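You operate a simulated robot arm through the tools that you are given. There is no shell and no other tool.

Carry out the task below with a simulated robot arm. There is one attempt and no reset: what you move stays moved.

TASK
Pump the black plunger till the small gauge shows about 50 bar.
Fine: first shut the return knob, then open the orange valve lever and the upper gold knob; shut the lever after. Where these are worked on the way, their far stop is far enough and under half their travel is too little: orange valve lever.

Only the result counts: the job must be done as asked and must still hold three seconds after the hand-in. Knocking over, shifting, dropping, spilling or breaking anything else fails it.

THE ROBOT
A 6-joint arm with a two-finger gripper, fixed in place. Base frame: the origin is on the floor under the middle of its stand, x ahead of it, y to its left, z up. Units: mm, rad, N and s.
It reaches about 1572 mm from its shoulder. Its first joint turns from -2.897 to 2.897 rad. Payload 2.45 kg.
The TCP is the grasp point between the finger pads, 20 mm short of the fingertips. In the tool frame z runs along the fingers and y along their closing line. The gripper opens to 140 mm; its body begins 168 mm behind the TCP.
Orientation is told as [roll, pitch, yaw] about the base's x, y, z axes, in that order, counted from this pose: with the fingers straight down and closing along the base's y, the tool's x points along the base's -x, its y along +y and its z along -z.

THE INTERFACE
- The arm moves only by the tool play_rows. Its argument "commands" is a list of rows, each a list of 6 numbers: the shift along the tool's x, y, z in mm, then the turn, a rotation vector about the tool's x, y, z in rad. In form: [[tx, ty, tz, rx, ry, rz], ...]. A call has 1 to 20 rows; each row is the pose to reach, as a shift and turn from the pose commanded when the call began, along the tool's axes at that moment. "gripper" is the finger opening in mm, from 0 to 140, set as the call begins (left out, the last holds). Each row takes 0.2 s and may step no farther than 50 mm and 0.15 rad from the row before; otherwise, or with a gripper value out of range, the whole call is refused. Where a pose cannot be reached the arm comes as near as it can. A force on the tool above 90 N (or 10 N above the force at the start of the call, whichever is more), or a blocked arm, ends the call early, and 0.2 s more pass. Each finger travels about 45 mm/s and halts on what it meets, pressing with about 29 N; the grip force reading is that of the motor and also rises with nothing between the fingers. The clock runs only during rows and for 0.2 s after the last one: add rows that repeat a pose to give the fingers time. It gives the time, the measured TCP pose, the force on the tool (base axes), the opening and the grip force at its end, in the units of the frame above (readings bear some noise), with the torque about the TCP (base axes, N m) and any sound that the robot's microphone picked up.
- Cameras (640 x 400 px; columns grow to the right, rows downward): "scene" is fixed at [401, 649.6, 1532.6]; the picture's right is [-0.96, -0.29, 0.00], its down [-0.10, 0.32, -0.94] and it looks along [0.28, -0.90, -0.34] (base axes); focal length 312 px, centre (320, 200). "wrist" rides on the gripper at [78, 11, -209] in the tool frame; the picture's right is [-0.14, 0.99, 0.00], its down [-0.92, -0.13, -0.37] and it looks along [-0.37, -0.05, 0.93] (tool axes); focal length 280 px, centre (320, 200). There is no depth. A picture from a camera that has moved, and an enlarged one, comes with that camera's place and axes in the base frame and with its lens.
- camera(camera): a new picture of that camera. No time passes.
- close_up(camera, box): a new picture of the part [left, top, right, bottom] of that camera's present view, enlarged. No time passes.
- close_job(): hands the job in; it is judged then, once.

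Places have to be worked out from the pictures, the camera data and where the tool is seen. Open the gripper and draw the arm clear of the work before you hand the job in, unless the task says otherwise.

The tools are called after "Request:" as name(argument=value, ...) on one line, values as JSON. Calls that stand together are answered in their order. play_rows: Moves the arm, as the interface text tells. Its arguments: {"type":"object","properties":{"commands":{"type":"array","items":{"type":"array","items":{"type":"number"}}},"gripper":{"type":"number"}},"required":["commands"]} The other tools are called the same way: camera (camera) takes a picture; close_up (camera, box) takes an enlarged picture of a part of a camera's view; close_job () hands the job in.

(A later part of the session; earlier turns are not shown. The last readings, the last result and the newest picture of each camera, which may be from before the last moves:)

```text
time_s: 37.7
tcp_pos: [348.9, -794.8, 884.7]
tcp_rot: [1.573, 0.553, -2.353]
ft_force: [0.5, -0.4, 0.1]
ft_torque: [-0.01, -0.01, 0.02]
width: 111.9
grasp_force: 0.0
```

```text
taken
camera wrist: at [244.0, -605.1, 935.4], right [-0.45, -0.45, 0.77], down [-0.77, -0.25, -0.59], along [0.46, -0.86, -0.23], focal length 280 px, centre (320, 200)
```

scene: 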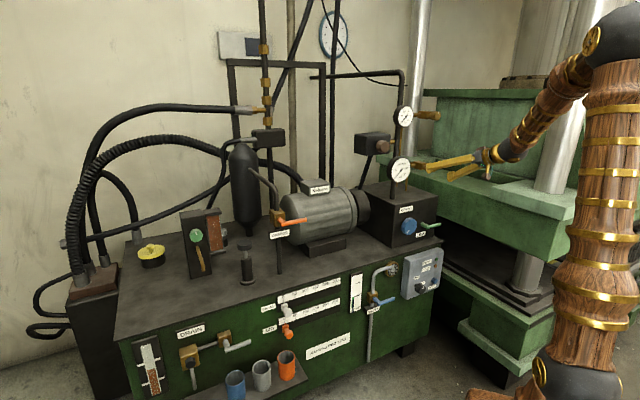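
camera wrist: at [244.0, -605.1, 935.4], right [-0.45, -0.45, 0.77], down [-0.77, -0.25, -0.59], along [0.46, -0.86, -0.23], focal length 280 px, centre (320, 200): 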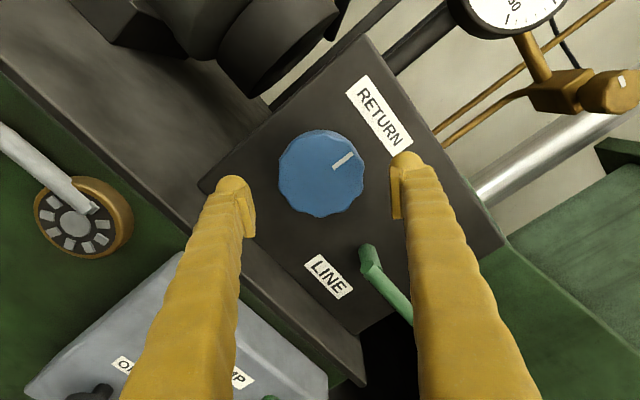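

The return knob stayed at 12 o'clock. Next I'll raise the arm and roll part of the way back, on the way to a fingers-down pose for the charge lever.

Request:
play_rows(commands=[[14.2, 23, -1, 0, 0, -0.134], [28.4, 46, -2, 0, 0, -0.268], [42.6, 69, -3, 0, 0, -0.402], [56.8, 92, -4, 0, 0, -0.535], [71, 115, -5, 0, 0, -0.669], [85.2, 138, -6, 0, 0, -0.803], [99.4, 161, -7, 0, 0, -0.937], [113.5, 183.8, -8, 0, 0, -1.07], [113.5, 183.8, -8, 0, 0, -1.07]])

Request:
camera(camera="wrist")

```text
time_s: 39.7
tcp_pos: [343.1, -787.5, 1100.0]
tcp_rot: [1.572, -0.516, -2.355]
ft_force: [-0.5, 0.8, 0.2]
ft_torque: [0.0, 0.01, 0.0]
width: 111.8
grasp_force: 0.1
```

```text
taken
camera wrist: at [246.8, -590.0, 1072.1], right [0.26, 0.26, 0.93], down [-0.87, -0.35, 0.34], along [0.42, -0.9, 0.14], focal length 280 px, centre (320, 200)
```

wrist: 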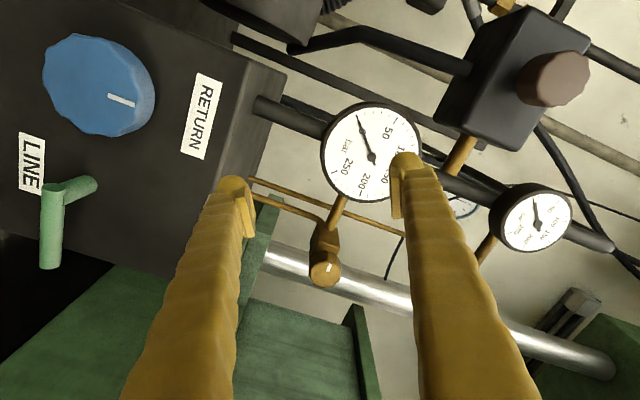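

I'm at z=1100 with a clear view. I'll tilt the tool back down by 45° while moving sideways in front of the bench, to unwind the wrist.

Request:
play_rows(commands=[[9.8, 38.1, -1.7, 0.114, 0.065, 0], [19.6, 76.3, -3.3, 0.228, 0.129, 0], [29.4, 114.4, -5, 0.342, 0.194, 0], [39.1, 152.5, -6.7, 0.455, 0.259, 0], [48.9, 190.7, -8.3, 0.569, 0.323, 0], [58.7, 228.8, -10, 0.683, 0.388, 0], [58.7, 228.8, -10, 0.683, 0.388, 0]])

Request:
camera(camera="scene")

```text
time_s: 41.3
tcp_pos: [452.3, -664.1, 1269.3]
tcp_rot: [0.725, -0.351, -1.977]
ft_force: [-1.0, -0.6, 0.0]
ft_torque: [0.0, -0.12, 0.11]
width: 112.2
grasp_force: 0.1
```

```text
taken
```

scene: 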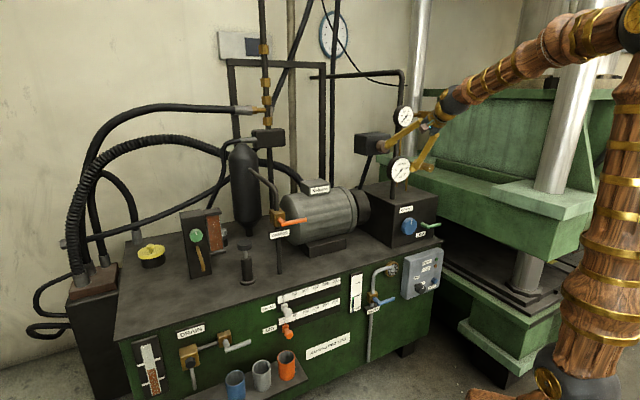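

Request:
play_rows(commands=[[36.2, 20.6, 0, 0.114, 0.065, 0], [72.5, 41.2, 0, 0.228, 0.129, 0], [108.7, 61.8, 0, 0.342, 0.194, 0], [144.9, 82.3, 0, 0.455, 0.259, 0], [181.2, 102.9, 0, 0.569, 0.323, 0], [217.4, 123.5, 0, 0.683, 0.388, 0], [217.4, 123.5, 0, 0.683, 0.388, 0]])

Request:
camera(camera="scene")

Request:
camera(camera="wrist")

```text
time_s: 42.9
tcp_pos: [629.0, -488.7, 1270.1]
tcp_rot: [0.002, -0.001, -1.836]
ft_force: [0.2, 0.6, -0.3]
ft_torque: [-0.03, -0.01, -0.01]
width: 112.1
grasp_force: 0.0
```

```text
taken
```

scene: 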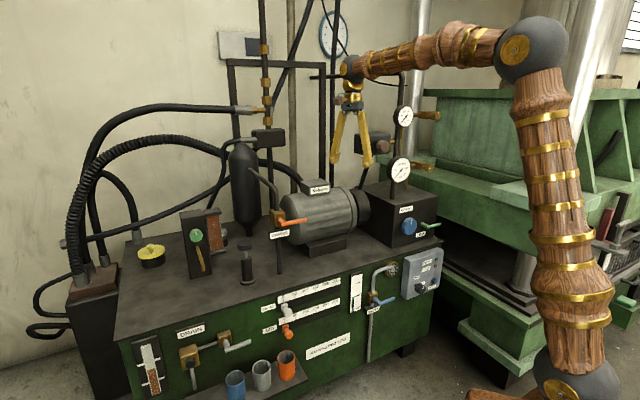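

```text
taken
camera wrist: at [659.4, -417.2, 1480.7], right [0.92, -0.39, 0.0], down [-0.37, -0.85, 0.37], along [-0.14, -0.34, -0.93], focal length 280 px, centre (320, 200)
```

wrist: 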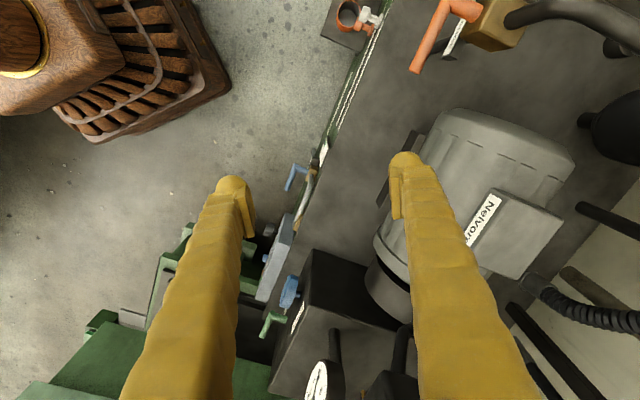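

The wrist is unwound and the fingers point down at (629, -489, 1270). I'll move over to the charge valve, yawing back in line with the bench.

Request:
play_rows(commands=[[21, 13.5, 6, 0, 0, -0.131], [42, 27, 12.5, 0, 0, -0.262], [63, 40.5, 18.7, 0, 0, -0.394], [84, 54, 25, 0, 0, -0.525], [105, 67.5, 31, 0, 0, -0.656], [126, 81, 37.5, 0, 0, -0.788], [147, 94.5, 43.7, 0, 0, -0.919], [168.5, 108.1, 50, 0, 0, -1.05], [168.5, 108.1, 50, 0, 0, -1.05]])

Request:
camera(camera="wrist")

Request:
close_up(camera="scene", box=[220, 190, 320, 290])

```text
time_s: 44.9
tcp_pos: [776.8, -352.5, 1220.6]
tcp_rot: [0.001, -0.003, -0.787]
ft_force: [-0.3, -0.4, -1.3]
ft_torque: [0.0, 0.0, 0.01]
width: 111.8
grasp_force: 0.1
```

```text
taken
camera wrist: at [728.9, -291.4, 1429.8], right [0.8, 0.6, 0.0], down [0.56, -0.74, 0.37], along [0.22, -0.29, -0.93], focal length 280 px, centre (320, 200)
```

wrist: 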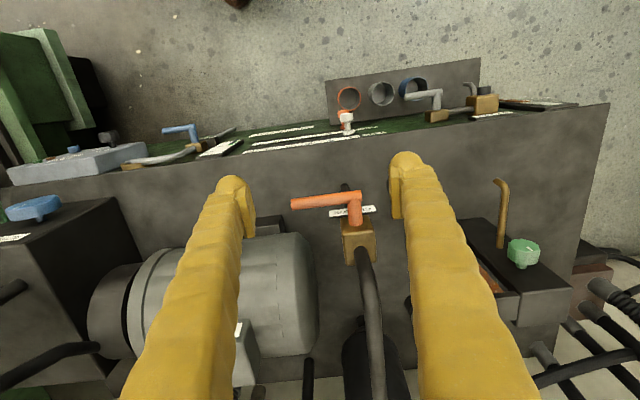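

```text
4.00 times, centred on (270, 240) of scene
camera zoom: at [401.0, 649.6, 1532.6], right [-0.96, -0.29, 0.0], down [-0.1, 0.32, -0.94], along [0.28, -0.9, -0.34], focal length 1249 px, centre (520, 40)
```

zoom: 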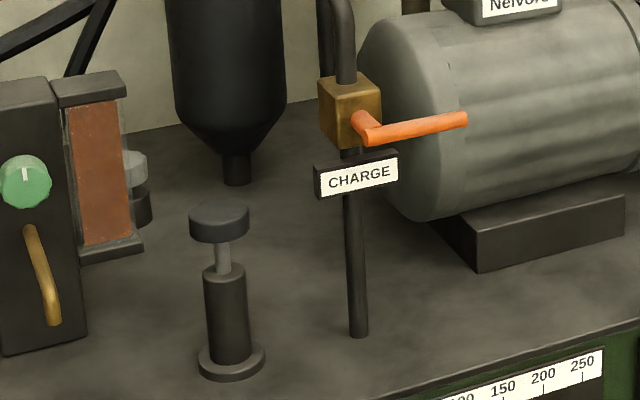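

The charge lever handle runs from its elbow at u≈341 to its end at u≈243, at n≈-885, z≈1024. It pivots about an axis along n at the elbow. I'll straddle it from above with the fingers closing along n so I can swing it either way; first I move above it.

Request:
play_rows(commands=[[-8, -3, 7, 0, 0, 0.143], [-16, -6, 14, 0, 0, 0.286], [-24, -9, 21, 0, 0, 0.428], [-32, -12, 28, 0, 0, 0.571], [-40, -15, 35, 0, 0, 0.714], [-48, -18, 42, 0, 0, 0.857], [-56, -21, 49, 0, 0, 1.0], [-64, -24, 56, 0, 0, 1.142], [-72, -27, 63, 0, 0, 1.285], [-80, -30, 70, 0, 0, 1.428], [-86.5, -32, 75, 0, 0, 1.571], [-86.5, -32, 75, 0, 0, 1.571]], gripper=70)

Request:
camera(camera="wrist")

Request:
close_up(camera="scene", box=[220, 150, 360, 290])

```text
time_s: 47.5
tcp_pos: [816.6, -437.9, 1144.9]
tcp_rot: [0.0, 0.003, -2.36]
ft_force: [-0.3, -0.2, -0.7]
ft_torque: [-0.01, 0.02, -0.04]
width: 70.0
grasp_force: 0.1
```

```text
taken
camera wrist: at [877.4, -391.5, 1356.1], right [0.6, -0.8, 0.0], down [-0.74, -0.56, 0.37], along [-0.29, -0.22, -0.93], focal length 280 px, centre (320, 200)
```

wrist: 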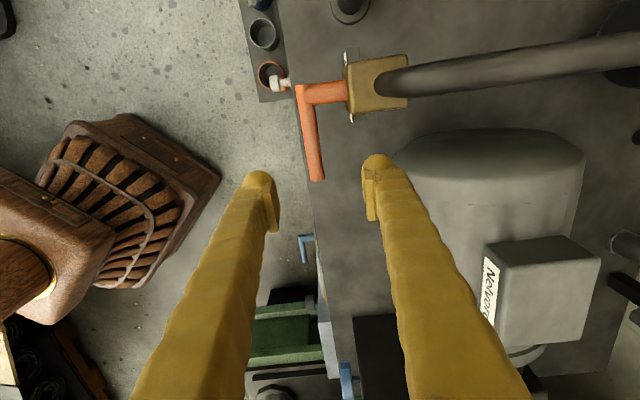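

```text
2.86 times, centred on (290, 220) of scene
camera zoom: at [401.0, 649.6, 1532.6], right [-0.96, -0.29, 0.0], down [-0.1, 0.32, -0.94], along [0.28, -0.9, -0.34], focal length 892 px, centre (406, 143)
```

zoom: 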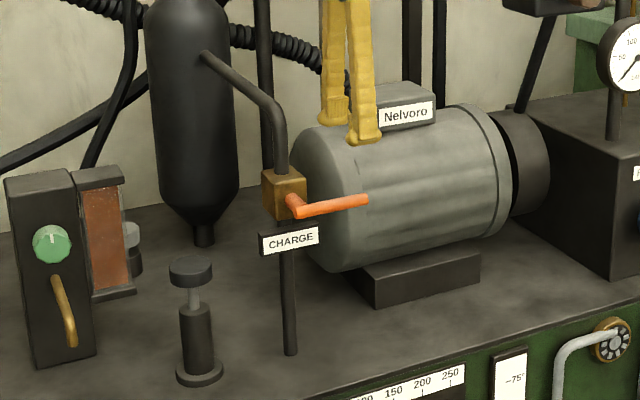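

Seen from above, the handle lies at n≈-878, so I need a 9 mm shift towards the robot. I'll shift and descend to straddle the handle near its end.

Request:
play_rows(commands=[[0, -9, 0, 0, 0, 0], [0, -9, 35, 0, 0, 0], [0, -9, 70, 0, 0, 0], [0, -9, 100, 0, 0, 0], [0, -9, 121, 0, 0, 0], [0, -9, 121, 0, 0, 0]])

Request:
camera(camera="wrist")

Request:
close_up(camera="scene", box=[240, 170, 340, 270])

```text
time_s: 48.9
tcp_pos: [807.0, -432.8, 1025.1]
tcp_rot: [0.0, 0.001, -2.357]
ft_force: [-0.3, -0.3, 0.1]
ft_torque: [-0.01, 0.01, 0.01]
width: 70.0
grasp_force: 0.1
```

```text
taken
camera wrist: at [869.4, -386.5, 1234.9], right [0.6, -0.8, 0.0], down [-0.74, -0.56, 0.37], along [-0.29, -0.22, -0.93], focal length 280 px, centre (320, 200)
```

wrist: 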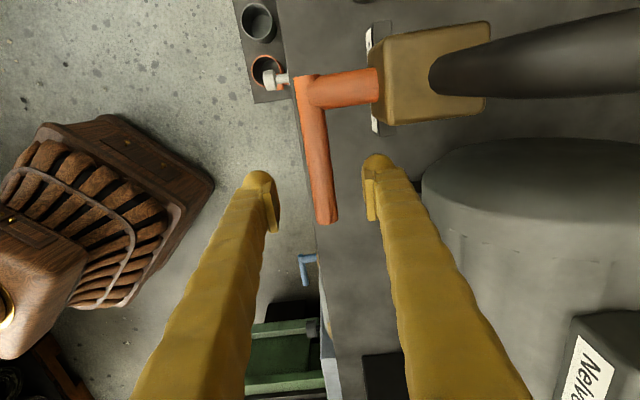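

```text
4.00 times, centred on (290, 220) of scene
camera zoom: at [401.0, 649.6, 1532.6], right [-0.96, -0.29, 0.0], down [-0.1, 0.32, -0.94], along [0.28, -0.9, -0.34], focal length 1249 px, centre (440, 120)
```

zoom: 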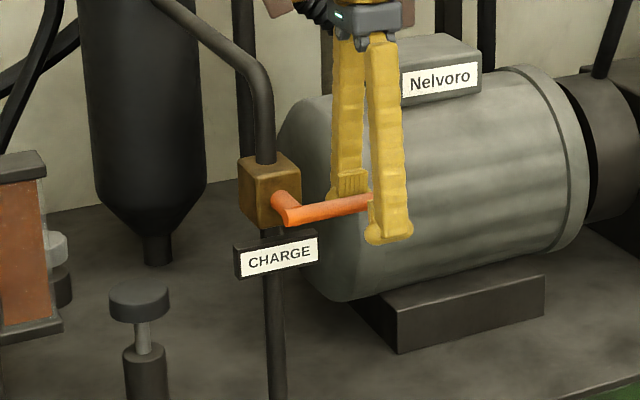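

The fingers straddle the handle, centred to about 2 mm. I'll pinch it.

Request:
play_rows(commands=[[0, 2, 0, 0, 0, 0], [0, 2, 0, 0, 0, 0], [0, 2, 0, 0, 0, 0], [0, 2, 0, 0, 0, 0], [0, 2, 0, 0, 0, 0], [0, 2, 0, 0, 0, 0]], gripper=8)

```text
time_s: 50.3
tcp_pos: [808.9, -434.4, 1024.3]
tcp_rot: [0.002, 0.002, -2.359]
ft_force: [9.1, -7.7, 0.5]
ft_torque: [0.05, 0.03, 0.05]
width: 15.6
grasp_force: 5.4
```

I have the handle (width 15.6). I'll test by lifting gently along the arc, since counter-clockwise should open it, and watch the force.

Request:
play_rows(commands=[[0.1, 0, -3.8, 0, 0, 0], [0.4, 0, -7.7, 0, 0, 0], [0.9, 0, -11.5, 0, 0, 0], [1.5, 0, -15.3, 0, 0, 0], [1.5, 0, -15.3, 0, 0, 0]])

Request:
close_up(camera="scene", box=[240, 170, 340, 270])

```text
time_s: 51.5
tcp_pos: [811.2, -432.3, 1039.9]
tcp_rot: [0.002, 0.002, -2.358]
ft_force: [6.8, -9.2, -1.7]
ft_torque: [-0.14, 0.15, -0.03]
width: 15.2
grasp_force: 5.9
```

```text
4.00 times, centred on (290, 220) of scene
camera zoom: at [401.0, 649.6, 1532.6], right [-0.96, -0.29, 0.0], down [-0.1, 0.32, -0.94], along [0.28, -0.9, -0.34], focal length 1249 px, centre (440, 120)
```

zoom: 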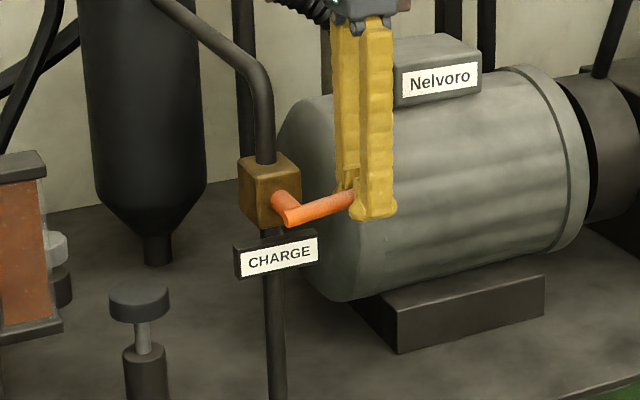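

The handle follows upward with almost no resistance, so opening is upward. I'll continue along the arc.

Request:
play_rows(commands=[[3.2, 0, -11.1, 0, 0, 0], [7.9, 0, -21.6, 0, 0, 0], [14.2, 0, -31.3, 0, 0, 0], [21.9, 0, -39.9, 0, 0, 0], [30.7, 0, -47.3, 0, 0, 0], [40.6, 0, -53.3, 0, 0, 0], [51.2, 0, -57.8, 0, 0, 0], [62.4, 0, -60.6, 0, 0, 0], [62.4, 0, -60.6, 0, 0, 0]])

Request:
close_up(camera="scene", box=[240, 170, 340, 270])

Request:
camera(camera="wrist")

```text
time_s: 53.5
tcp_pos: [856.0, -387.2, 1100.5]
tcp_rot: [0.001, 0.003, -2.358]
ft_force: [9.4, -12.1, 0.4]
ft_torque: [-0.19, 0.0, 0.07]
width: 18.2
grasp_force: 7.6
```

```text
4.00 times, centred on (290, 220) of scene
camera zoom: at [401.0, 649.6, 1532.6], right [-0.96, -0.29, 0.0], down [-0.1, 0.32, -0.94], along [0.28, -0.9, -0.34], focal length 1249 px, centre (440, 120)
```

zoom: 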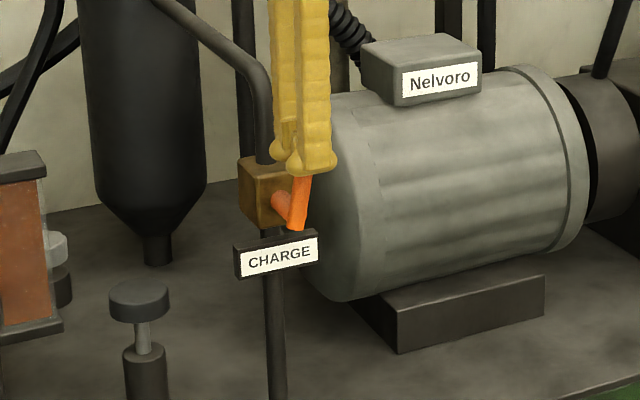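

```text
taken
camera wrist: at [918.5, -341.3, 1311.0], right [0.6, -0.8, 0.0], down [-0.74, -0.56, 0.37], along [-0.29, -0.22, -0.93], focal length 280 px, centre (320, 200)
```

wrist: 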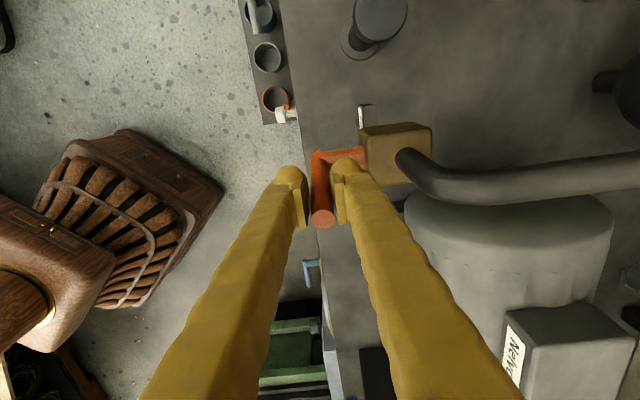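

The lever is almost upright. I'll push on to its far stop.

Request:
play_rows(commands=[[4, 0, -0.5, 0, 0, 0], [7.7, 0, -0.9, 0, 0, 0], [10.5, 0, -1.1, 0, 0, 0], [13.1, 0, -1.1, 0, 0, 0], [16.2, 0, -1, 0, 0, 0], [19.2, 0, -0.9, 0, 0, 0], [19.2, 0, -0.9, 0, 0, 0]])

Request:
close_up(camera="scene", box=[240, 170, 340, 270])

```text
time_s: 55.1
tcp_pos: [868.8, -375.9, 1102.6]
tcp_rot: [0.002, -0.001, -2.361]
ft_force: [-5.6, -19.7, 2.1]
ft_torque: [-1.0, 0.85, 0.05]
width: 16.5
grasp_force: 42.1
```

```text
4.00 times, centred on (290, 220) of scene
camera zoom: at [401.0, 649.6, 1532.6], right [-0.96, -0.29, 0.0], down [-0.1, 0.32, -0.94], along [0.28, -0.9, -0.34], focal length 1249 px, centre (440, 120)
```

zoom: 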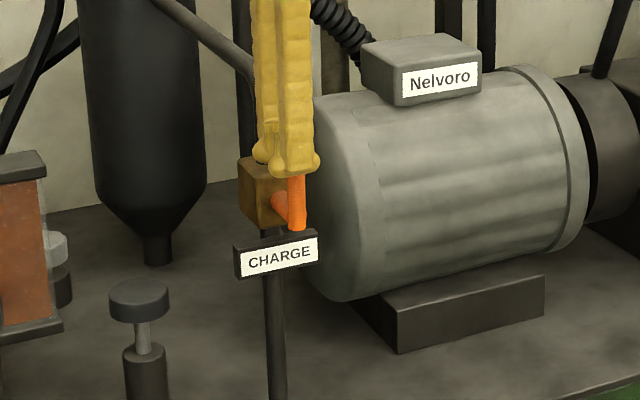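

A resisting force of about 18 N appeared with the lever vertical, so it is at its far stop and open. I'll open the fingers slightly and rise straight up.

Request:
play_rows(commands=[[-3, 0, 0, 0, 0, 0], [-3, 0, 0, 0, 0, 0], [-3, 0, 0, 0, 0, 0]], gripper=38)

Request:
play_rows(commands=[[0, 0, -30, 0, 0, 0], [0, 0, -60, 0, 0, 0], [0, 0, -100, 0, 0, 0], [0, 0, -140, 0, 0, 0], [0, 0, -140, 0, 0, 0]])

Request:
camera(camera="wrist")

Request:
close_up(camera="scene", box=[220, 170, 340, 290])

```text
time_s: 55.9
tcp_pos: [867.2, -376.3, 1101.4]
tcp_rot: [0.001, 0.002, -2.358]
ft_force: [0.4, 0.0, -0.6]
ft_torque: [0.0, 0.01, 0.01]
width: 37.8
grasp_force: 0.1
```

```text
time_s: 57.1
tcp_pos: [868.4, -377.7, 1244.2]
tcp_rot: [0.002, -0.001, -2.359]
ft_force: [0.9, 0.1, 0.7]
ft_torque: [0.0, 0.0, 0.04]
width: 38.0
grasp_force: 0.1
```

```text
taken
camera wrist: at [930.0, -331.5, 1454.1], right [0.6, -0.8, 0.0], down [-0.74, -0.56, 0.37], along [-0.29, -0.22, -0.93], focal length 280 px, centre (320, 200)
```

wrist: 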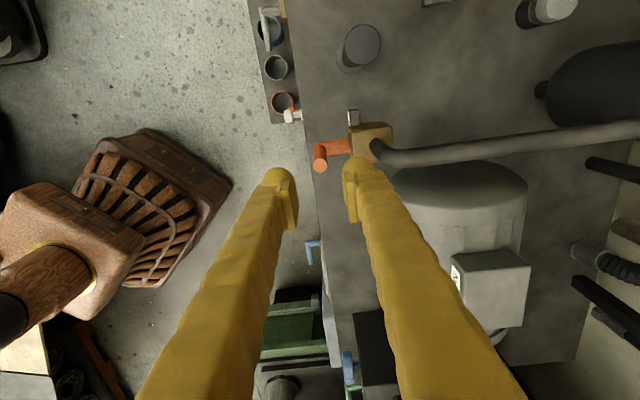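

```text
3.33 times, centred on (280, 230) of scene
camera zoom: at [401.0, 649.6, 1532.6], right [-0.96, -0.29, 0.0], down [-0.1, 0.32, -0.94], along [0.28, -0.9, -0.34], focal length 1041 px, centre (453, 100)
```

zoom: 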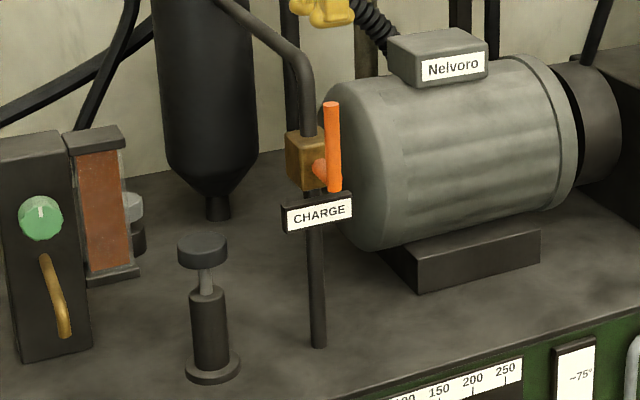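

The lever stands upright, so it is open. Before heading to the upper gold knob I need to know where the press stands, so I'll rise and tilt the camera along the bench for a look.

Request:
play_rows(commands=[[0, -25, -25, 0, -0.117, 0], [0, -50, -50, 0, -0.233, 0], [0, -75, -75, 0, -0.35, 0], [0, -100, -100, 0, -0.467, 0], [0, -125, -125, 0, -0.583, 0], [0, -150, -150, 0, -0.7, 0], [0, -150, -150, 0, -0.7, 0]], gripper=90)

Request:
camera(camera="wrist")

Request:
camera(camera="scene")

```text
time_s: 58.7
tcp_pos: [755.9, -270.9, 1384.4]
tcp_rot: [0.011, -0.695, -2.359]
ft_force: [0.8, 0.3, 0.5]
ft_torque: [0.01, 0.02, -0.03]
width: 89.9
grasp_force: 0.0
out of reach, approached as far as the arm can: row 6, 7
```

```text
taken
camera wrist: at [899.9, -141.9, 1495.8], right [0.63, -0.77, 0.1], down [-0.43, -0.24, 0.87], along [-0.65, -0.59, -0.48], focal length 280 px, centre (320, 200)
```

wrist: 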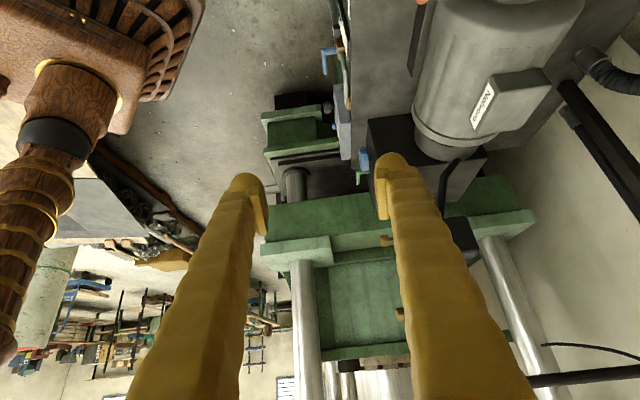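

```text
taken
```

scene: 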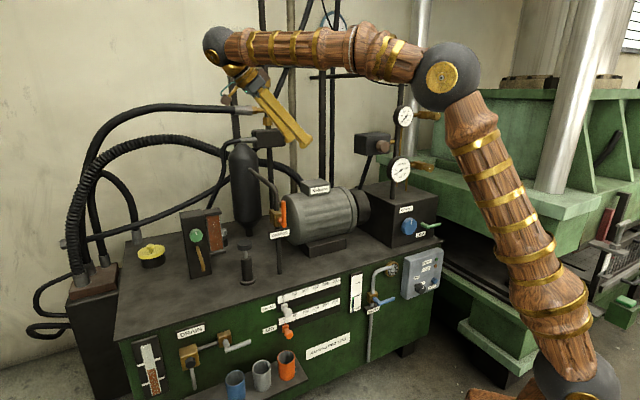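

This view shows both press columns: the nearer one stands at u≈-665, n≈-490, and its flange is below z≈1100. A level tool at u≈-436, z≈1409 for the upper gold knob therefore has room. I'll retrace my proven path, starting by bringing the fingers back to straight down.

Request:
play_rows(commands=[[0, 0, 0, 0, 0.14, 0], [0, 0, 0, 0, 0.28, 0], [0, 0, 0, 0, 0.42, 0], [0, 0, 0, 0, 0.56, 0], [0, 0, 0, 0, 0.695, 0], [0, 0, 0, 0, 0.695, 0]])

```text
time_s: 60.1
tcp_pos: [756.2, -271.3, 1383.5]
tcp_rot: [0.002, -0.005, -2.362]
ft_force: [-0.1, -0.6, -0.4]
ft_torque: [0.01, -0.01, 0.0]
width: 89.9
grasp_force: 0.0
```

Request:
play_rows(commands=[[-40.5, 10.9, -2.7, 0, 0, -0.088], [-81.1, 21.7, -5.5, 0, 0, -0.175], [-121.6, 32.6, -8.2, 0, 0, -0.263], [-162.2, 43.5, -11, 0, 0, -0.351], [-202.7, 54.3, -13.7, 0, 0, -0.438], [-243.3, 65.2, -16.5, 0, 0, -0.526], [-243.3, 65.2, -16.5, 0, 0, -0.526]])

```text
time_s: 61.7
tcp_pos: [630.1, -489.2, 1401.0]
tcp_rot: [-0.001, -0.005, -1.832]
ft_force: [-0.5, 0.4, 0.5]
ft_torque: [0.03, -0.01, 0.01]
width: 90.1
grasp_force: 0.0
```

Request:
play_rows(commands=[[-36.1, -20.9, 0, -0.113, -0.0654, 0], [-72.2, -41.7, 0, -0.227, -0.131, 0], [-108.3, -62.6, 0, -0.34, -0.196, 0], [-144.3, -83.4, 0, -0.453, -0.262, 0], [-180.4, -104.3, 0, -0.567, -0.327, 0], [-216.5, -125.1, 0, -0.68, -0.3925, 0], [-216.5, -125.1, 0, -0.68, -0.3925, 0]])

Request:
camera(camera="wrist")

```text
time_s: 63.3
tcp_pos: [450.4, -664.8, 1403.5]
tcp_rot: [0.716, -0.367, -1.97]
ft_force: [0.1, 0.0, 0.6]
ft_torque: [-0.01, -0.01, 0.02]
width: 89.8
grasp_force: 0.0
```

```text
taken
camera wrist: at [383.6, -495.1, 1530.4], right [0.73, -0.19, 0.66], down [-0.62, -0.6, 0.51], along [0.29, -0.78, -0.56], focal length 280 px, centre (320, 200)
```

wrist: 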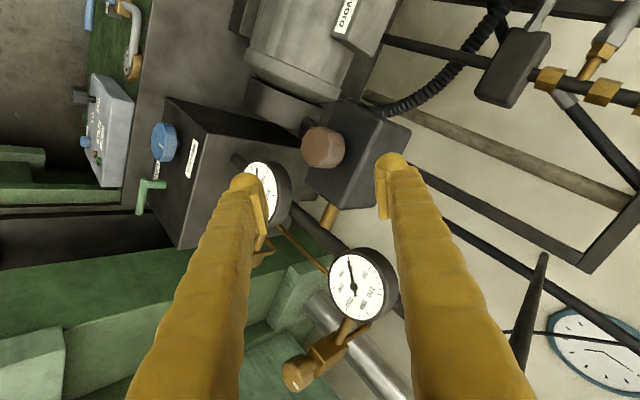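

The upper gold knob face works out at about (317, -945, 1411), i.e. n≈-892, u≈-440. I'll bring the tool level and part of the way over, then check.

Request:
play_rows(commands=[[-29, -15, 0.3, -0.113, -0.0654, 0], [-58, -30, 0.6, -0.227, -0.131, 0], [-88, -45, 0.9, -0.34, -0.196, 0], [-117, -60, 1.2, -0.453, -0.262, 0], [-146, -75, 1.5, -0.567, -0.327, 0], [-175, -90, 1.6, -0.68, -0.3925, 0], [-175, -90, 1.6, -0.68, -0.3925, 0]])

Request:
camera(camera="wrist")

Request:
camera(camera="scene")

```text
time_s: 64.9
tcp_pos: [319.5, -810.9, 1408.4]
tcp_rot: [1.571, -0.529, -2.36]
ft_force: [0.0, -0.1, -0.7]
ft_torque: [0.0, -0.02, 0.02]
width: 89.9
grasp_force: 0.1
```

```text
taken
camera wrist: at [223.7, -613.6, 1378.9], right [0.27, 0.27, 0.92], down [-0.87, -0.35, 0.35], along [0.42, -0.9, 0.14], focal length 280 px, centre (320, 200)
```

wrist: 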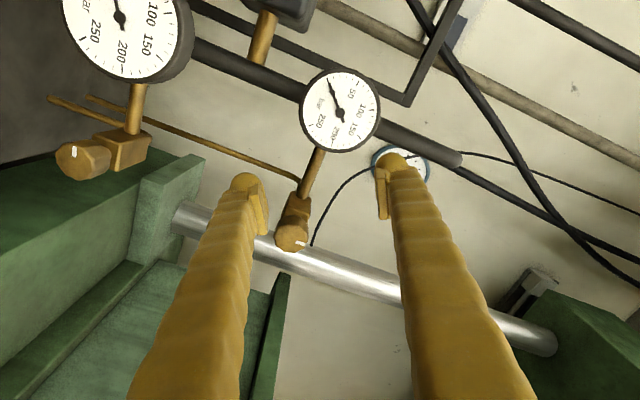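

```text
taken
```

scene: 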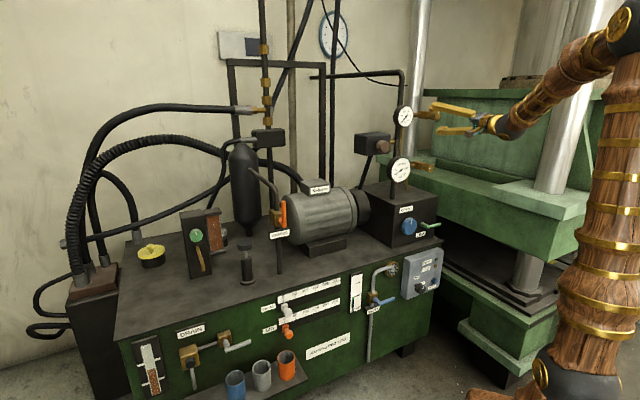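

I'm level at n=-799 and the upper gold knob is visible with its mark pointing up. I'll move sideways in front of it and roll the fingers to about α=150°, so there is plenty of counter-clockwise travel left.

Request:
play_rows(commands=[[-8, -4.3, 0.5, 0, 0, 0.143], [-16, -8.7, 1, 0, 0, 0.286], [-24, -13, 1.6, 0, 0, 0.43], [-32, -17.3, 2.2, 0, 0, 0.573], [-40, -21.6, 2.7, 0, 0, 0.716], [-48, -26, 3.3, 0, 0, 0.86], [-56, -30.3, 3.8, 0, 0, 1.0], [-64, -34.6, 4.4, 0, 0, 1.146], [-72, -39, 5, 0, 0, 1.29], [-80, -43.3, 5.5, 0, 0, 1.433], [-87.4, -47.6, 6, 0, 0, 1.576], [-87.4, -47.6, 6, 0, 0, 1.576]], gripper=75)

Request:
camera(camera="wrist")

Request:
close_up(camera="scene", box=[390, 70, 530, 190])

```text
time_s: 67.5
tcp_pos: [253.5, -885.0, 1410.5]
tcp_rot: [1.571, 1.051, -2.353]
ft_force: [0.4, 0.1, 0.1]
ft_torque: [0.0, -0.05, 0.02]
width: 75.0
grasp_force: 0.0
```

```text
taken
camera wrist: at [125.8, -718.0, 1484.4], right [-0.66, -0.66, 0.37], down [-0.51, 0.01, -0.86], along [0.56, -0.75, -0.34], focal length 280 px, centre (320, 200)
```

wrist: 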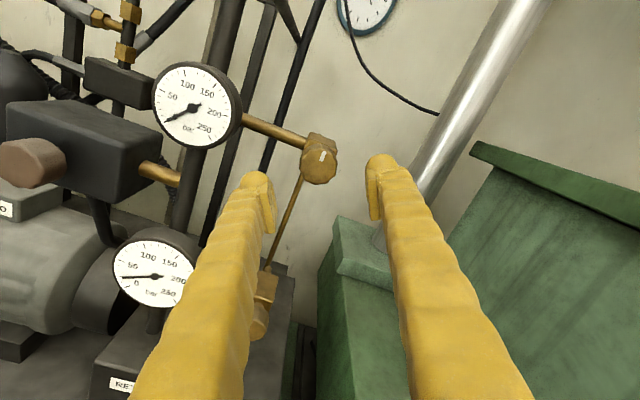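

```text
3.33 times, centred on (460, 130) of scene
camera zoom: at [401.0, 649.6, 1532.6], right [-0.96, -0.29, 0.0], down [-0.1, 0.32, -0.94], along [0.28, -0.9, -0.34], focal length 1041 px, centre (-147, 433)
```

zoom: 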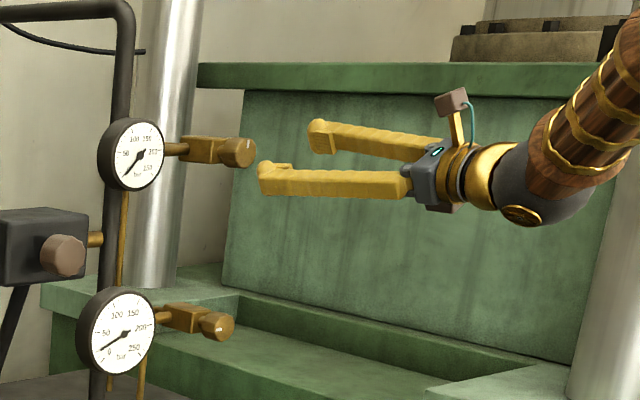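

Request:
close_up(camera="wrist", box=[270, 110, 370, 210])

Request:
close_up(camera="wrist", box=[100, 50, 260, 320])

```text
4.00 times, centred on (320, 160) of wrist
camera zoom: at [125.8, -718.0, 1484.4], right [-0.66, -0.66, 0.37], down [-0.51, 0.01, -0.86], along [0.56, -0.75, -0.34], focal length 1122 px, centre (320, 360)
```

zoom: 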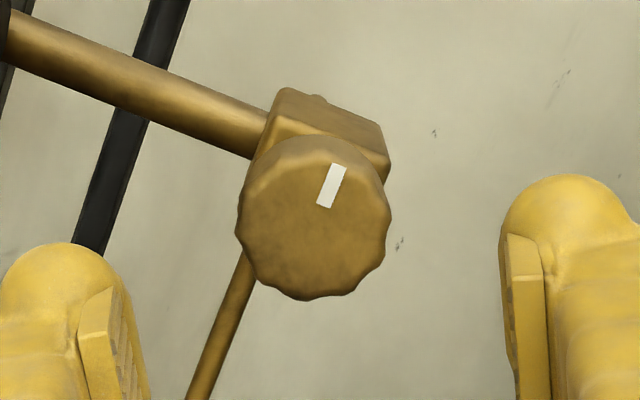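

```text
1.48 times, centred on (180, 185) of wrist
camera zoom: at [125.8, -718.0, 1484.4], right [-0.66, -0.66, 0.37], down [-0.51, 0.01, -0.86], along [0.56, -0.75, -0.34], focal length 415 px, centre (527, 222)
```

zoom: 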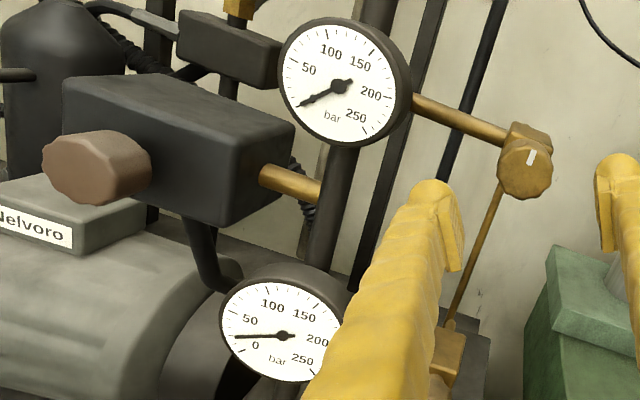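

The gold knob face is centred within 2 mm of the tool axis, with its mark at 12 o'clock, which matches the shut position of the return knob. I'll advance 65 mm and measure again.

Request:
play_rows(commands=[[0, -1.5, 20, 0, 0, 0], [0, -1.5, 40, 0, 0, 0], [0, -1.5, 55, 0, 0, 0], [0, -1.5, 65, 0, 0, 0], [0, -1.5, 65, 0, 0, 0]])

Request:
close_up(camera="wrist", box=[270, 110, 370, 210])

Request:
close_up(camera="scene", box=[390, 80, 490, 160])

```text
time_s: 68.7
tcp_pos: [300.4, -929.6, 1410.6]
tcp_rot: [1.575, 1.049, -2.354]
ft_force: [0.4, -0.5, -0.6]
ft_torque: [-0.01, -0.03, 0.0]
width: 74.9
grasp_force: 0.0
```

```text
4.00 times, centred on (320, 160) of wrist
camera zoom: at [173.2, -762.4, 1484.6], right [-0.66, -0.66, 0.38], down [-0.51, 0.01, -0.86], along [0.56, -0.76, -0.34], focal length 1122 px, centre (320, 360)
```

zoom: 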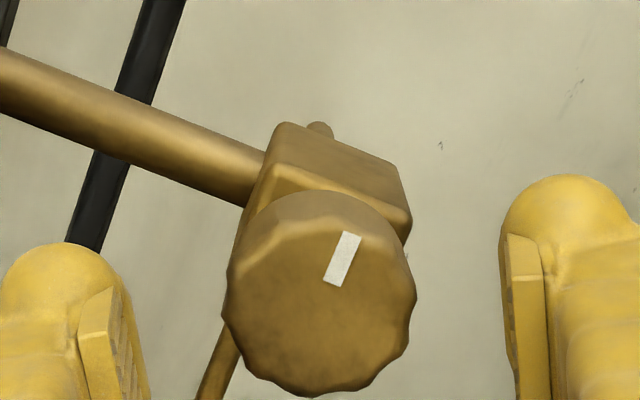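

```text
5.00 times, centred on (440, 120) of scene
camera zoom: at [401.0, 649.6, 1532.6], right [-0.96, -0.29, 0.0], down [-0.1, 0.32, -0.94], along [0.28, -0.9, -0.34], focal length 1561 px, centre (-280, 600)
```

zoom: 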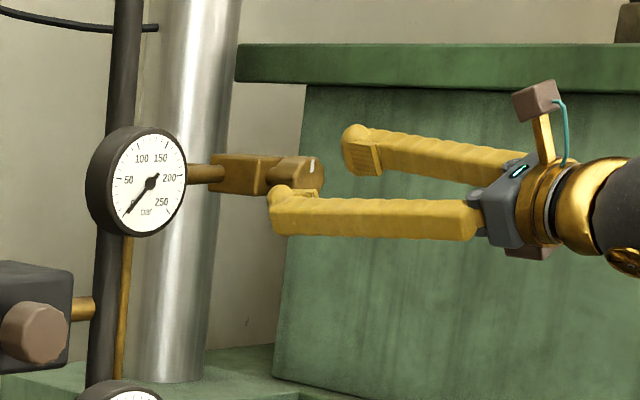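

Combining the size change with the scene view puts the knob face about 28 mm ahead of the TCP, and about 3-4 mm low in tool x. I'll correct that and advance 22 mm.

Request:
play_rows(commands=[[-3, 0, 6, 0, 0, 0], [-3, 0, 12, 0, 0, 0], [-3, 0, 18, 0, 0, 0], [-3, 0, 22, 0, 0, 0], [-3, 0, 22, 0, 0, 0]])

Request:
close_up(camera="wrist", box=[260, 120, 380, 240])

Request:
close_up(camera="scene", box=[410, 90, 470, 140])

```text
time_s: 69.9
tcp_pos: [315.6, -946.7, 1407.8]
tcp_rot: [1.574, 1.049, -2.355]
ft_force: [0.5, 0.4, 0.7]
ft_torque: [0.01, 0.0, -0.03]
width: 75.1
grasp_force: 0.0
```

```text
3.33 times, centred on (320, 180) of wrist
camera zoom: at [188.0, -779.6, 1482.5], right [-0.66, -0.66, 0.38], down [-0.51, 0.01, -0.86], along [0.56, -0.76, -0.34], focal length 935 px, centre (320, 267)
```

zoom: 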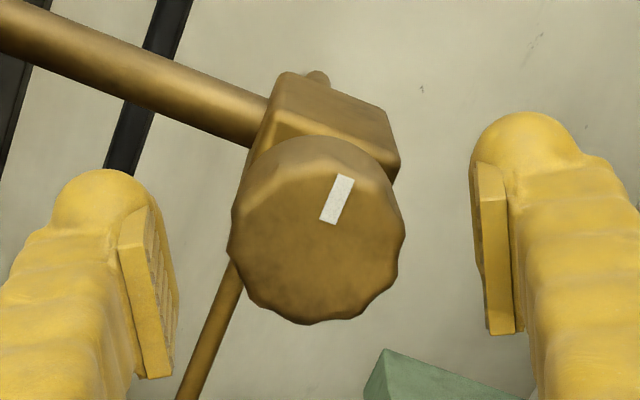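

```text
8.00 times, centred on (440, 115) of scene
camera zoom: at [401.0, 649.6, 1532.6], right [-0.96, -0.29, 0.0], down [-0.1, 0.32, -0.94], along [0.28, -0.9, -0.34], focal length 2498 px, centre (-640, 880)
```

zoom: 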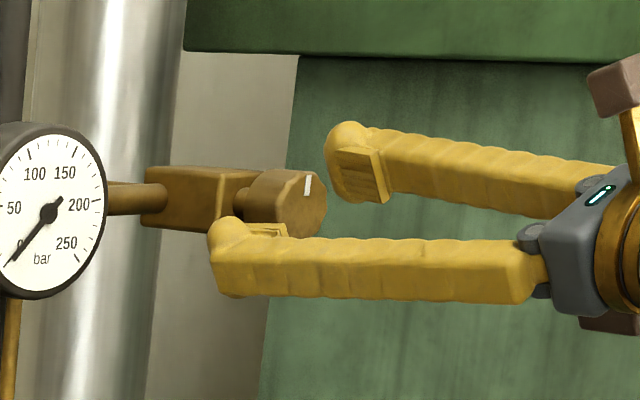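

The face is now level with the TCP and centred within 1 mm, so I'll close on the knob.

Request:
play_rows(commands=[[0, 0, 0, 0, 0, 0], [0, 0, 0, 0, 0, 0], [0, 0, 0, 0, 0, 0], [0, 0, 0, 0, 0, 0], [0, 0, 0, 0, 0, 0], [0, 0, 0, 0, 0, 0]], gripper=30)

Request:
close_up(camera="wrist", box=[260, 120, 380, 240])

```text
time_s: 71.3
tcp_pos: [315.7, -947.0, 1408.8]
tcp_rot: [1.572, 1.049, -2.355]
ft_force: [7.2, 14.5, -8.9]
ft_torque: [0.06, 0.03, 0.16]
width: 40.6
grasp_force: 45.4
```

```text
3.33 times, centred on (320, 180) of wrist
camera zoom: at [188.4, -779.4, 1482.1], right [-0.66, -0.66, 0.38], down [-0.51, 0.01, -0.86], along [0.56, -0.76, -0.34], focal length 935 px, centre (320, 267)
```

zoom: 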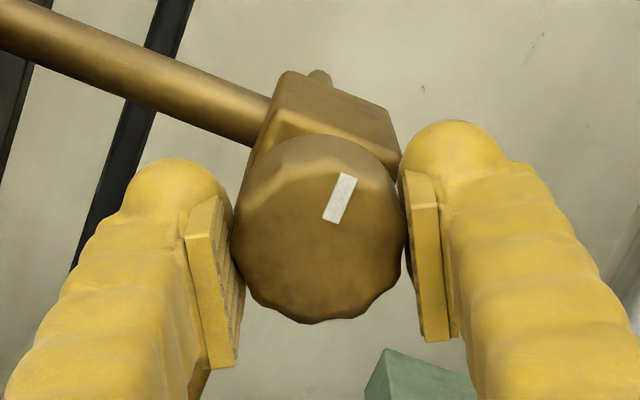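

The knob is gripped at 40.6 mm. I'll turn it counter-clockwise (negative about tool z) and watch the torque and the mark.

Request:
play_rows(commands=[[0, 0, 0, 0, 0, -0.08], [0, 0, 0, 0, 0, -0.16], [0, 0, 0, 0, 0, -0.24], [0, 0, 0, 0, 0, -0.32], [0, 0, 0, 0, 0, -0.4], [0, 0, 0, 0, 0, -0.4]])

Request:
close_up(camera="wrist", box=[260, 120, 380, 240])

Request:
close_up(camera="scene", box=[410, 90, 470, 140])

```text
time_s: 72.7
tcp_pos: [314.0, -947.3, 1410.1]
tcp_rot: [1.573, 0.647, -2.354]
ft_force: [22.0, -7.6, 8.2]
ft_torque: [-0.06, -0.07, 0.13]
width: 40.8
grasp_force: 45.2
```

```text
3.33 times, centred on (320, 180) of wrist
camera zoom: at [206.4, -761.2, 1465.0], right [-0.5, -0.5, 0.71], down [-0.72, -0.21, -0.66], along [0.47, -0.84, -0.26], focal length 935 px, centre (320, 267)
```

zoom: 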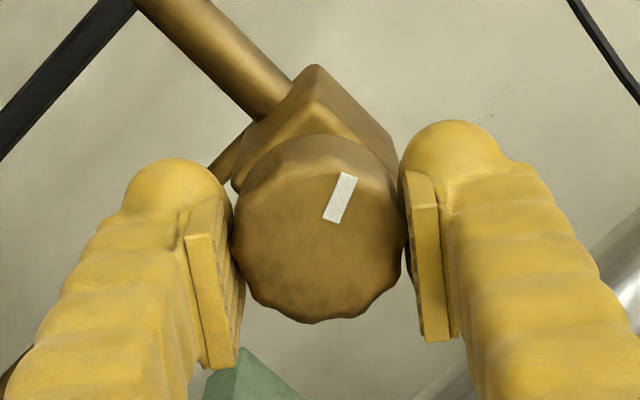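

```text
8.00 times, centred on (440, 115) of scene
camera zoom: at [401.0, 649.6, 1532.6], right [-0.96, -0.29, 0.0], down [-0.1, 0.32, -0.94], along [0.28, -0.9, -0.34], focal length 2498 px, centre (-640, 880)
```

zoom: 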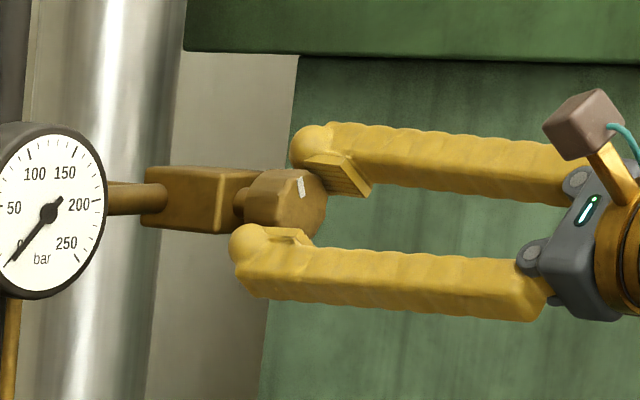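

The gold knob turns freely counter-clockwise, so I'll continue.

Request:
play_rows(commands=[[0, 0, 0, 0, 0, -0.1], [0, 0, 0, 0, 0, -0.2], [0, 0, 0, 0, 0, -0.3], [0, 0, 0, 0, 0, -0.4], [0, 0, 0, 0, 0, -0.5], [0, 0, 0, 0, 0, -0.6], [0, 0, 0, 0, 0, -0.7], [0, 0, 0, 0, 0, -0.8], [0, 0, 0, 0, 0, -0.9], [0, 0, 0, 0, 0, -1.0], [0, 0, 0, 0, 0, -1.0]])

Request:
close_up(camera="wrist", box=[260, 120, 380, 240])

```text
time_s: 75.1
tcp_pos: [314.2, -947.2, 1410.4]
tcp_rot: [1.574, -0.354, -2.357]
ft_force: [15.6, -18.4, 48.0]
ft_torque: [0.01, -0.2, -0.44]
width: 40.7
grasp_force: 45.0
```

```text
3.33 times, centred on (320, 180) of wrist
camera zoom: at [221.0, -745.6, 1393.9], right [0.15, 0.15, 0.98], down [-0.9, -0.38, 0.2], along [0.4, -0.91, 0.08], focal length 935 px, centre (320, 267)
```

zoom: 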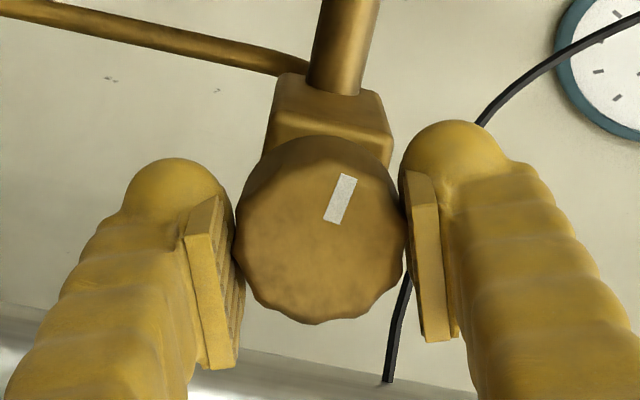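

About 80° turned, with no stop yet, but a 48 N side load along the closing line has built up from a slight misalignment. I'll shift 1.5 mm to relieve it and keep turning.

Request:
play_rows(commands=[[0, 0.8, 0, 0, 0, 0], [0, 1.5, 0, 0, 0, 0], [0, 1.5, 0, 0, 0, 0]])

Request:
play_rows(commands=[[0, 0, 0, 0, 0, -0.06], [0, 0, 0, 0, 0, -0.12], [0, 0, 0, 0, 0, -0.18], [0, 0, 0, 0, 0, -0.24], [0, 0, 0, 0, 0, -0.3], [0, 0, 0, 0, 0, -0.36], [0, 0, 0, 0, 0, -0.36]])

Request:
close_up(camera="wrist", box=[260, 120, 380, 240])

```text
time_s: 75.9
tcp_pos: [314.8, -946.1, 1410.8]
tcp_rot: [1.572, -0.353, -2.357]
ft_force: [12.7, -9.6, 39.1]
ft_torque: [-0.14, -0.25, -0.01]
width: 40.8
grasp_force: 45.0
```

```text
time_s: 77.5
tcp_pos: [315.7, -944.3, 1411.2]
tcp_rot: [1.572, -0.712, -2.357]
ft_force: [-1.5, 14.9, 27.0]
ft_torque: [0.31, -0.74, 0.11]
width: 40.6
grasp_force: 45.0
```

```text
3.33 times, centred on (320, 180) of wrist
camera zoom: at [213.8, -752.4, 1368.4], right [0.38, 0.39, 0.84], down [-0.81, -0.29, 0.5], along [0.44, -0.88, 0.2], focal length 935 px, centre (320, 267)
```

zoom: 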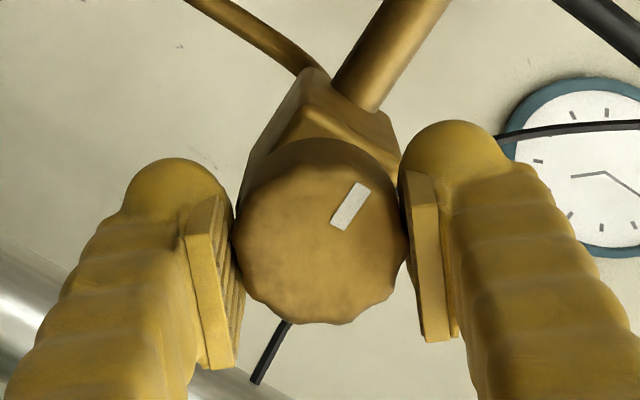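

The mark now points to 9 o'clock, exactly 90° from where it was, and the grip slips against a stop, so the upper gold knob is fully open like the lower one. I'll release and back straight out.

Request:
play_rows(commands=[[0, 0, 0, 0, 0, 0], [0, 0, 0, 0, 0, 0], [0, 0, 0, 0, 0, 0], [0, 0, 0, 0, 0, 0]], gripper=75)

Request:
play_rows(commands=[[0, 0, -20, 0, 0, 0], [0, 0, -40, 0, 0, 0], [0, 0, -60, 0, 0, 0], [0, 0, -80, 0, 0, 0], [0, 0, -90, 0, 0, 0], [0, 0, -90, 0, 0, 0]])

Request:
camera(camera="wrist")

Request:
close_up(camera="scene", box=[370, 80, 470, 200])

```text
time_s: 78.5
tcp_pos: [315.1, -946.0, 1410.4]
tcp_rot: [1.573, -0.713, -2.358]
ft_force: [0.0, 0.4, 0.7]
ft_torque: [0.03, -0.02, -0.02]
width: 74.9
grasp_force: 0.1
```

```text
time_s: 79.9
tcp_pos: [250.3, -883.4, 1408.9]
tcp_rot: [1.574, -0.712, -2.356]
ft_force: [-1.2, -0.1, 0.3]
ft_torque: [0.0, 0.0, -0.01]
width: 74.9
grasp_force: 0.1
```

```text
taken
camera wrist: at [149.2, -689.9, 1366.6], right [0.38, 0.38, 0.84], down [-0.81, -0.29, 0.5], along [0.44, -0.88, 0.2], focal length 280 px, centre (320, 200)
```

wrist: 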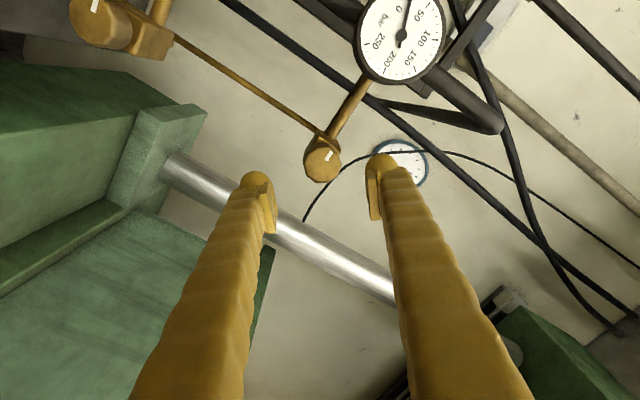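

```text
3.33 times, centred on (420, 140) of scene
camera zoom: at [401.0, 649.6, 1532.6], right [-0.96, -0.29, 0.0], down [-0.1, 0.32, -0.94], along [0.28, -0.9, -0.34], focal length 1041 px, centre (-13, 400)
```

zoom: 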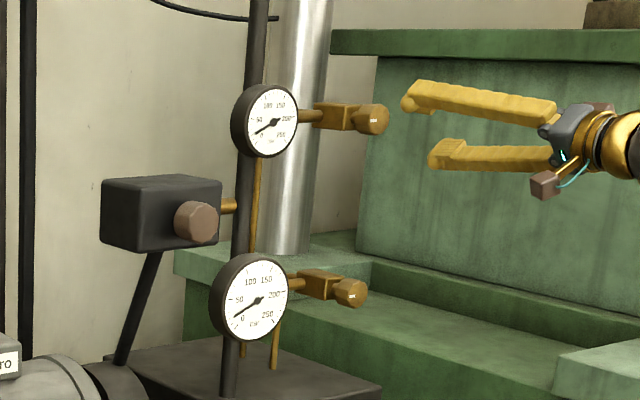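

The gauges seem to have moved, so I'll zoom in on both.

Request:
close_up(camera="scene", box=[388, 100, 420, 130])

Request:
close_up(camera="scene", box=[384, 152, 418, 186])

Request:
close_up(camera="wrist", box=[350, 0, 460, 90])

```text
13.33 times, centred on (404, 115) of scene
camera zoom: at [401.0, 649.6, 1532.6], right [-0.96, -0.29, 0.0], down [-0.1, 0.32, -0.94], along [0.28, -0.9, -0.34], focal length 4163 px, centre (-800, 1333)
```

zoom: 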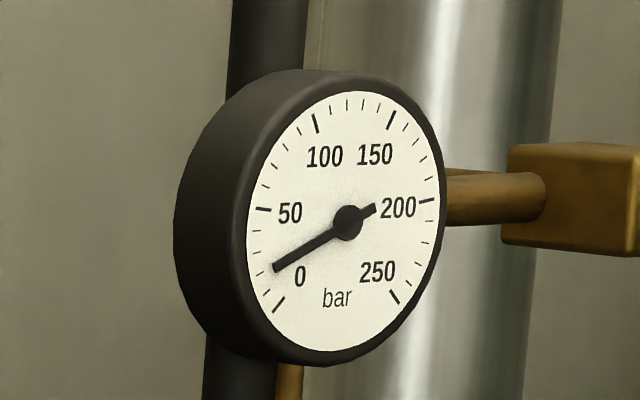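

```text
11.76 times, centred on (401, 169) of scene
camera zoom: at [401.0, 649.6, 1532.6], right [-0.96, -0.29, 0.0], down [-0.1, 0.32, -0.94], along [0.28, -0.9, -0.34], focal length 3674 px, centre (-633, 565)
```

zoom: 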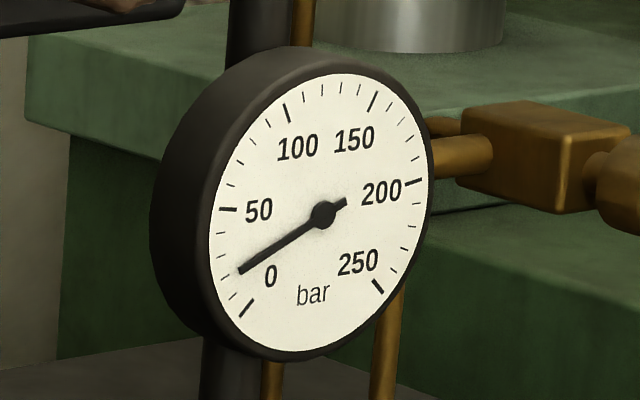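

```text
4.44 times, centred on (405, 45) of wrist
camera zoom: at [149.2, -689.9, 1366.6], right [0.38, 0.38, 0.84], down [-0.81, -0.29, 0.5], along [0.44, -0.88, 0.2], focal length 1246 px, centre (-58, 889)
```

zoom: 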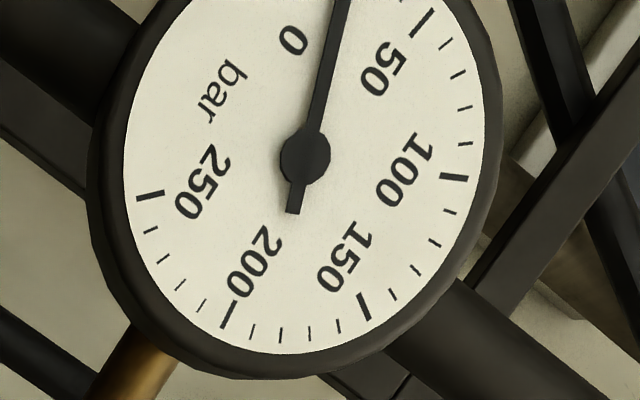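

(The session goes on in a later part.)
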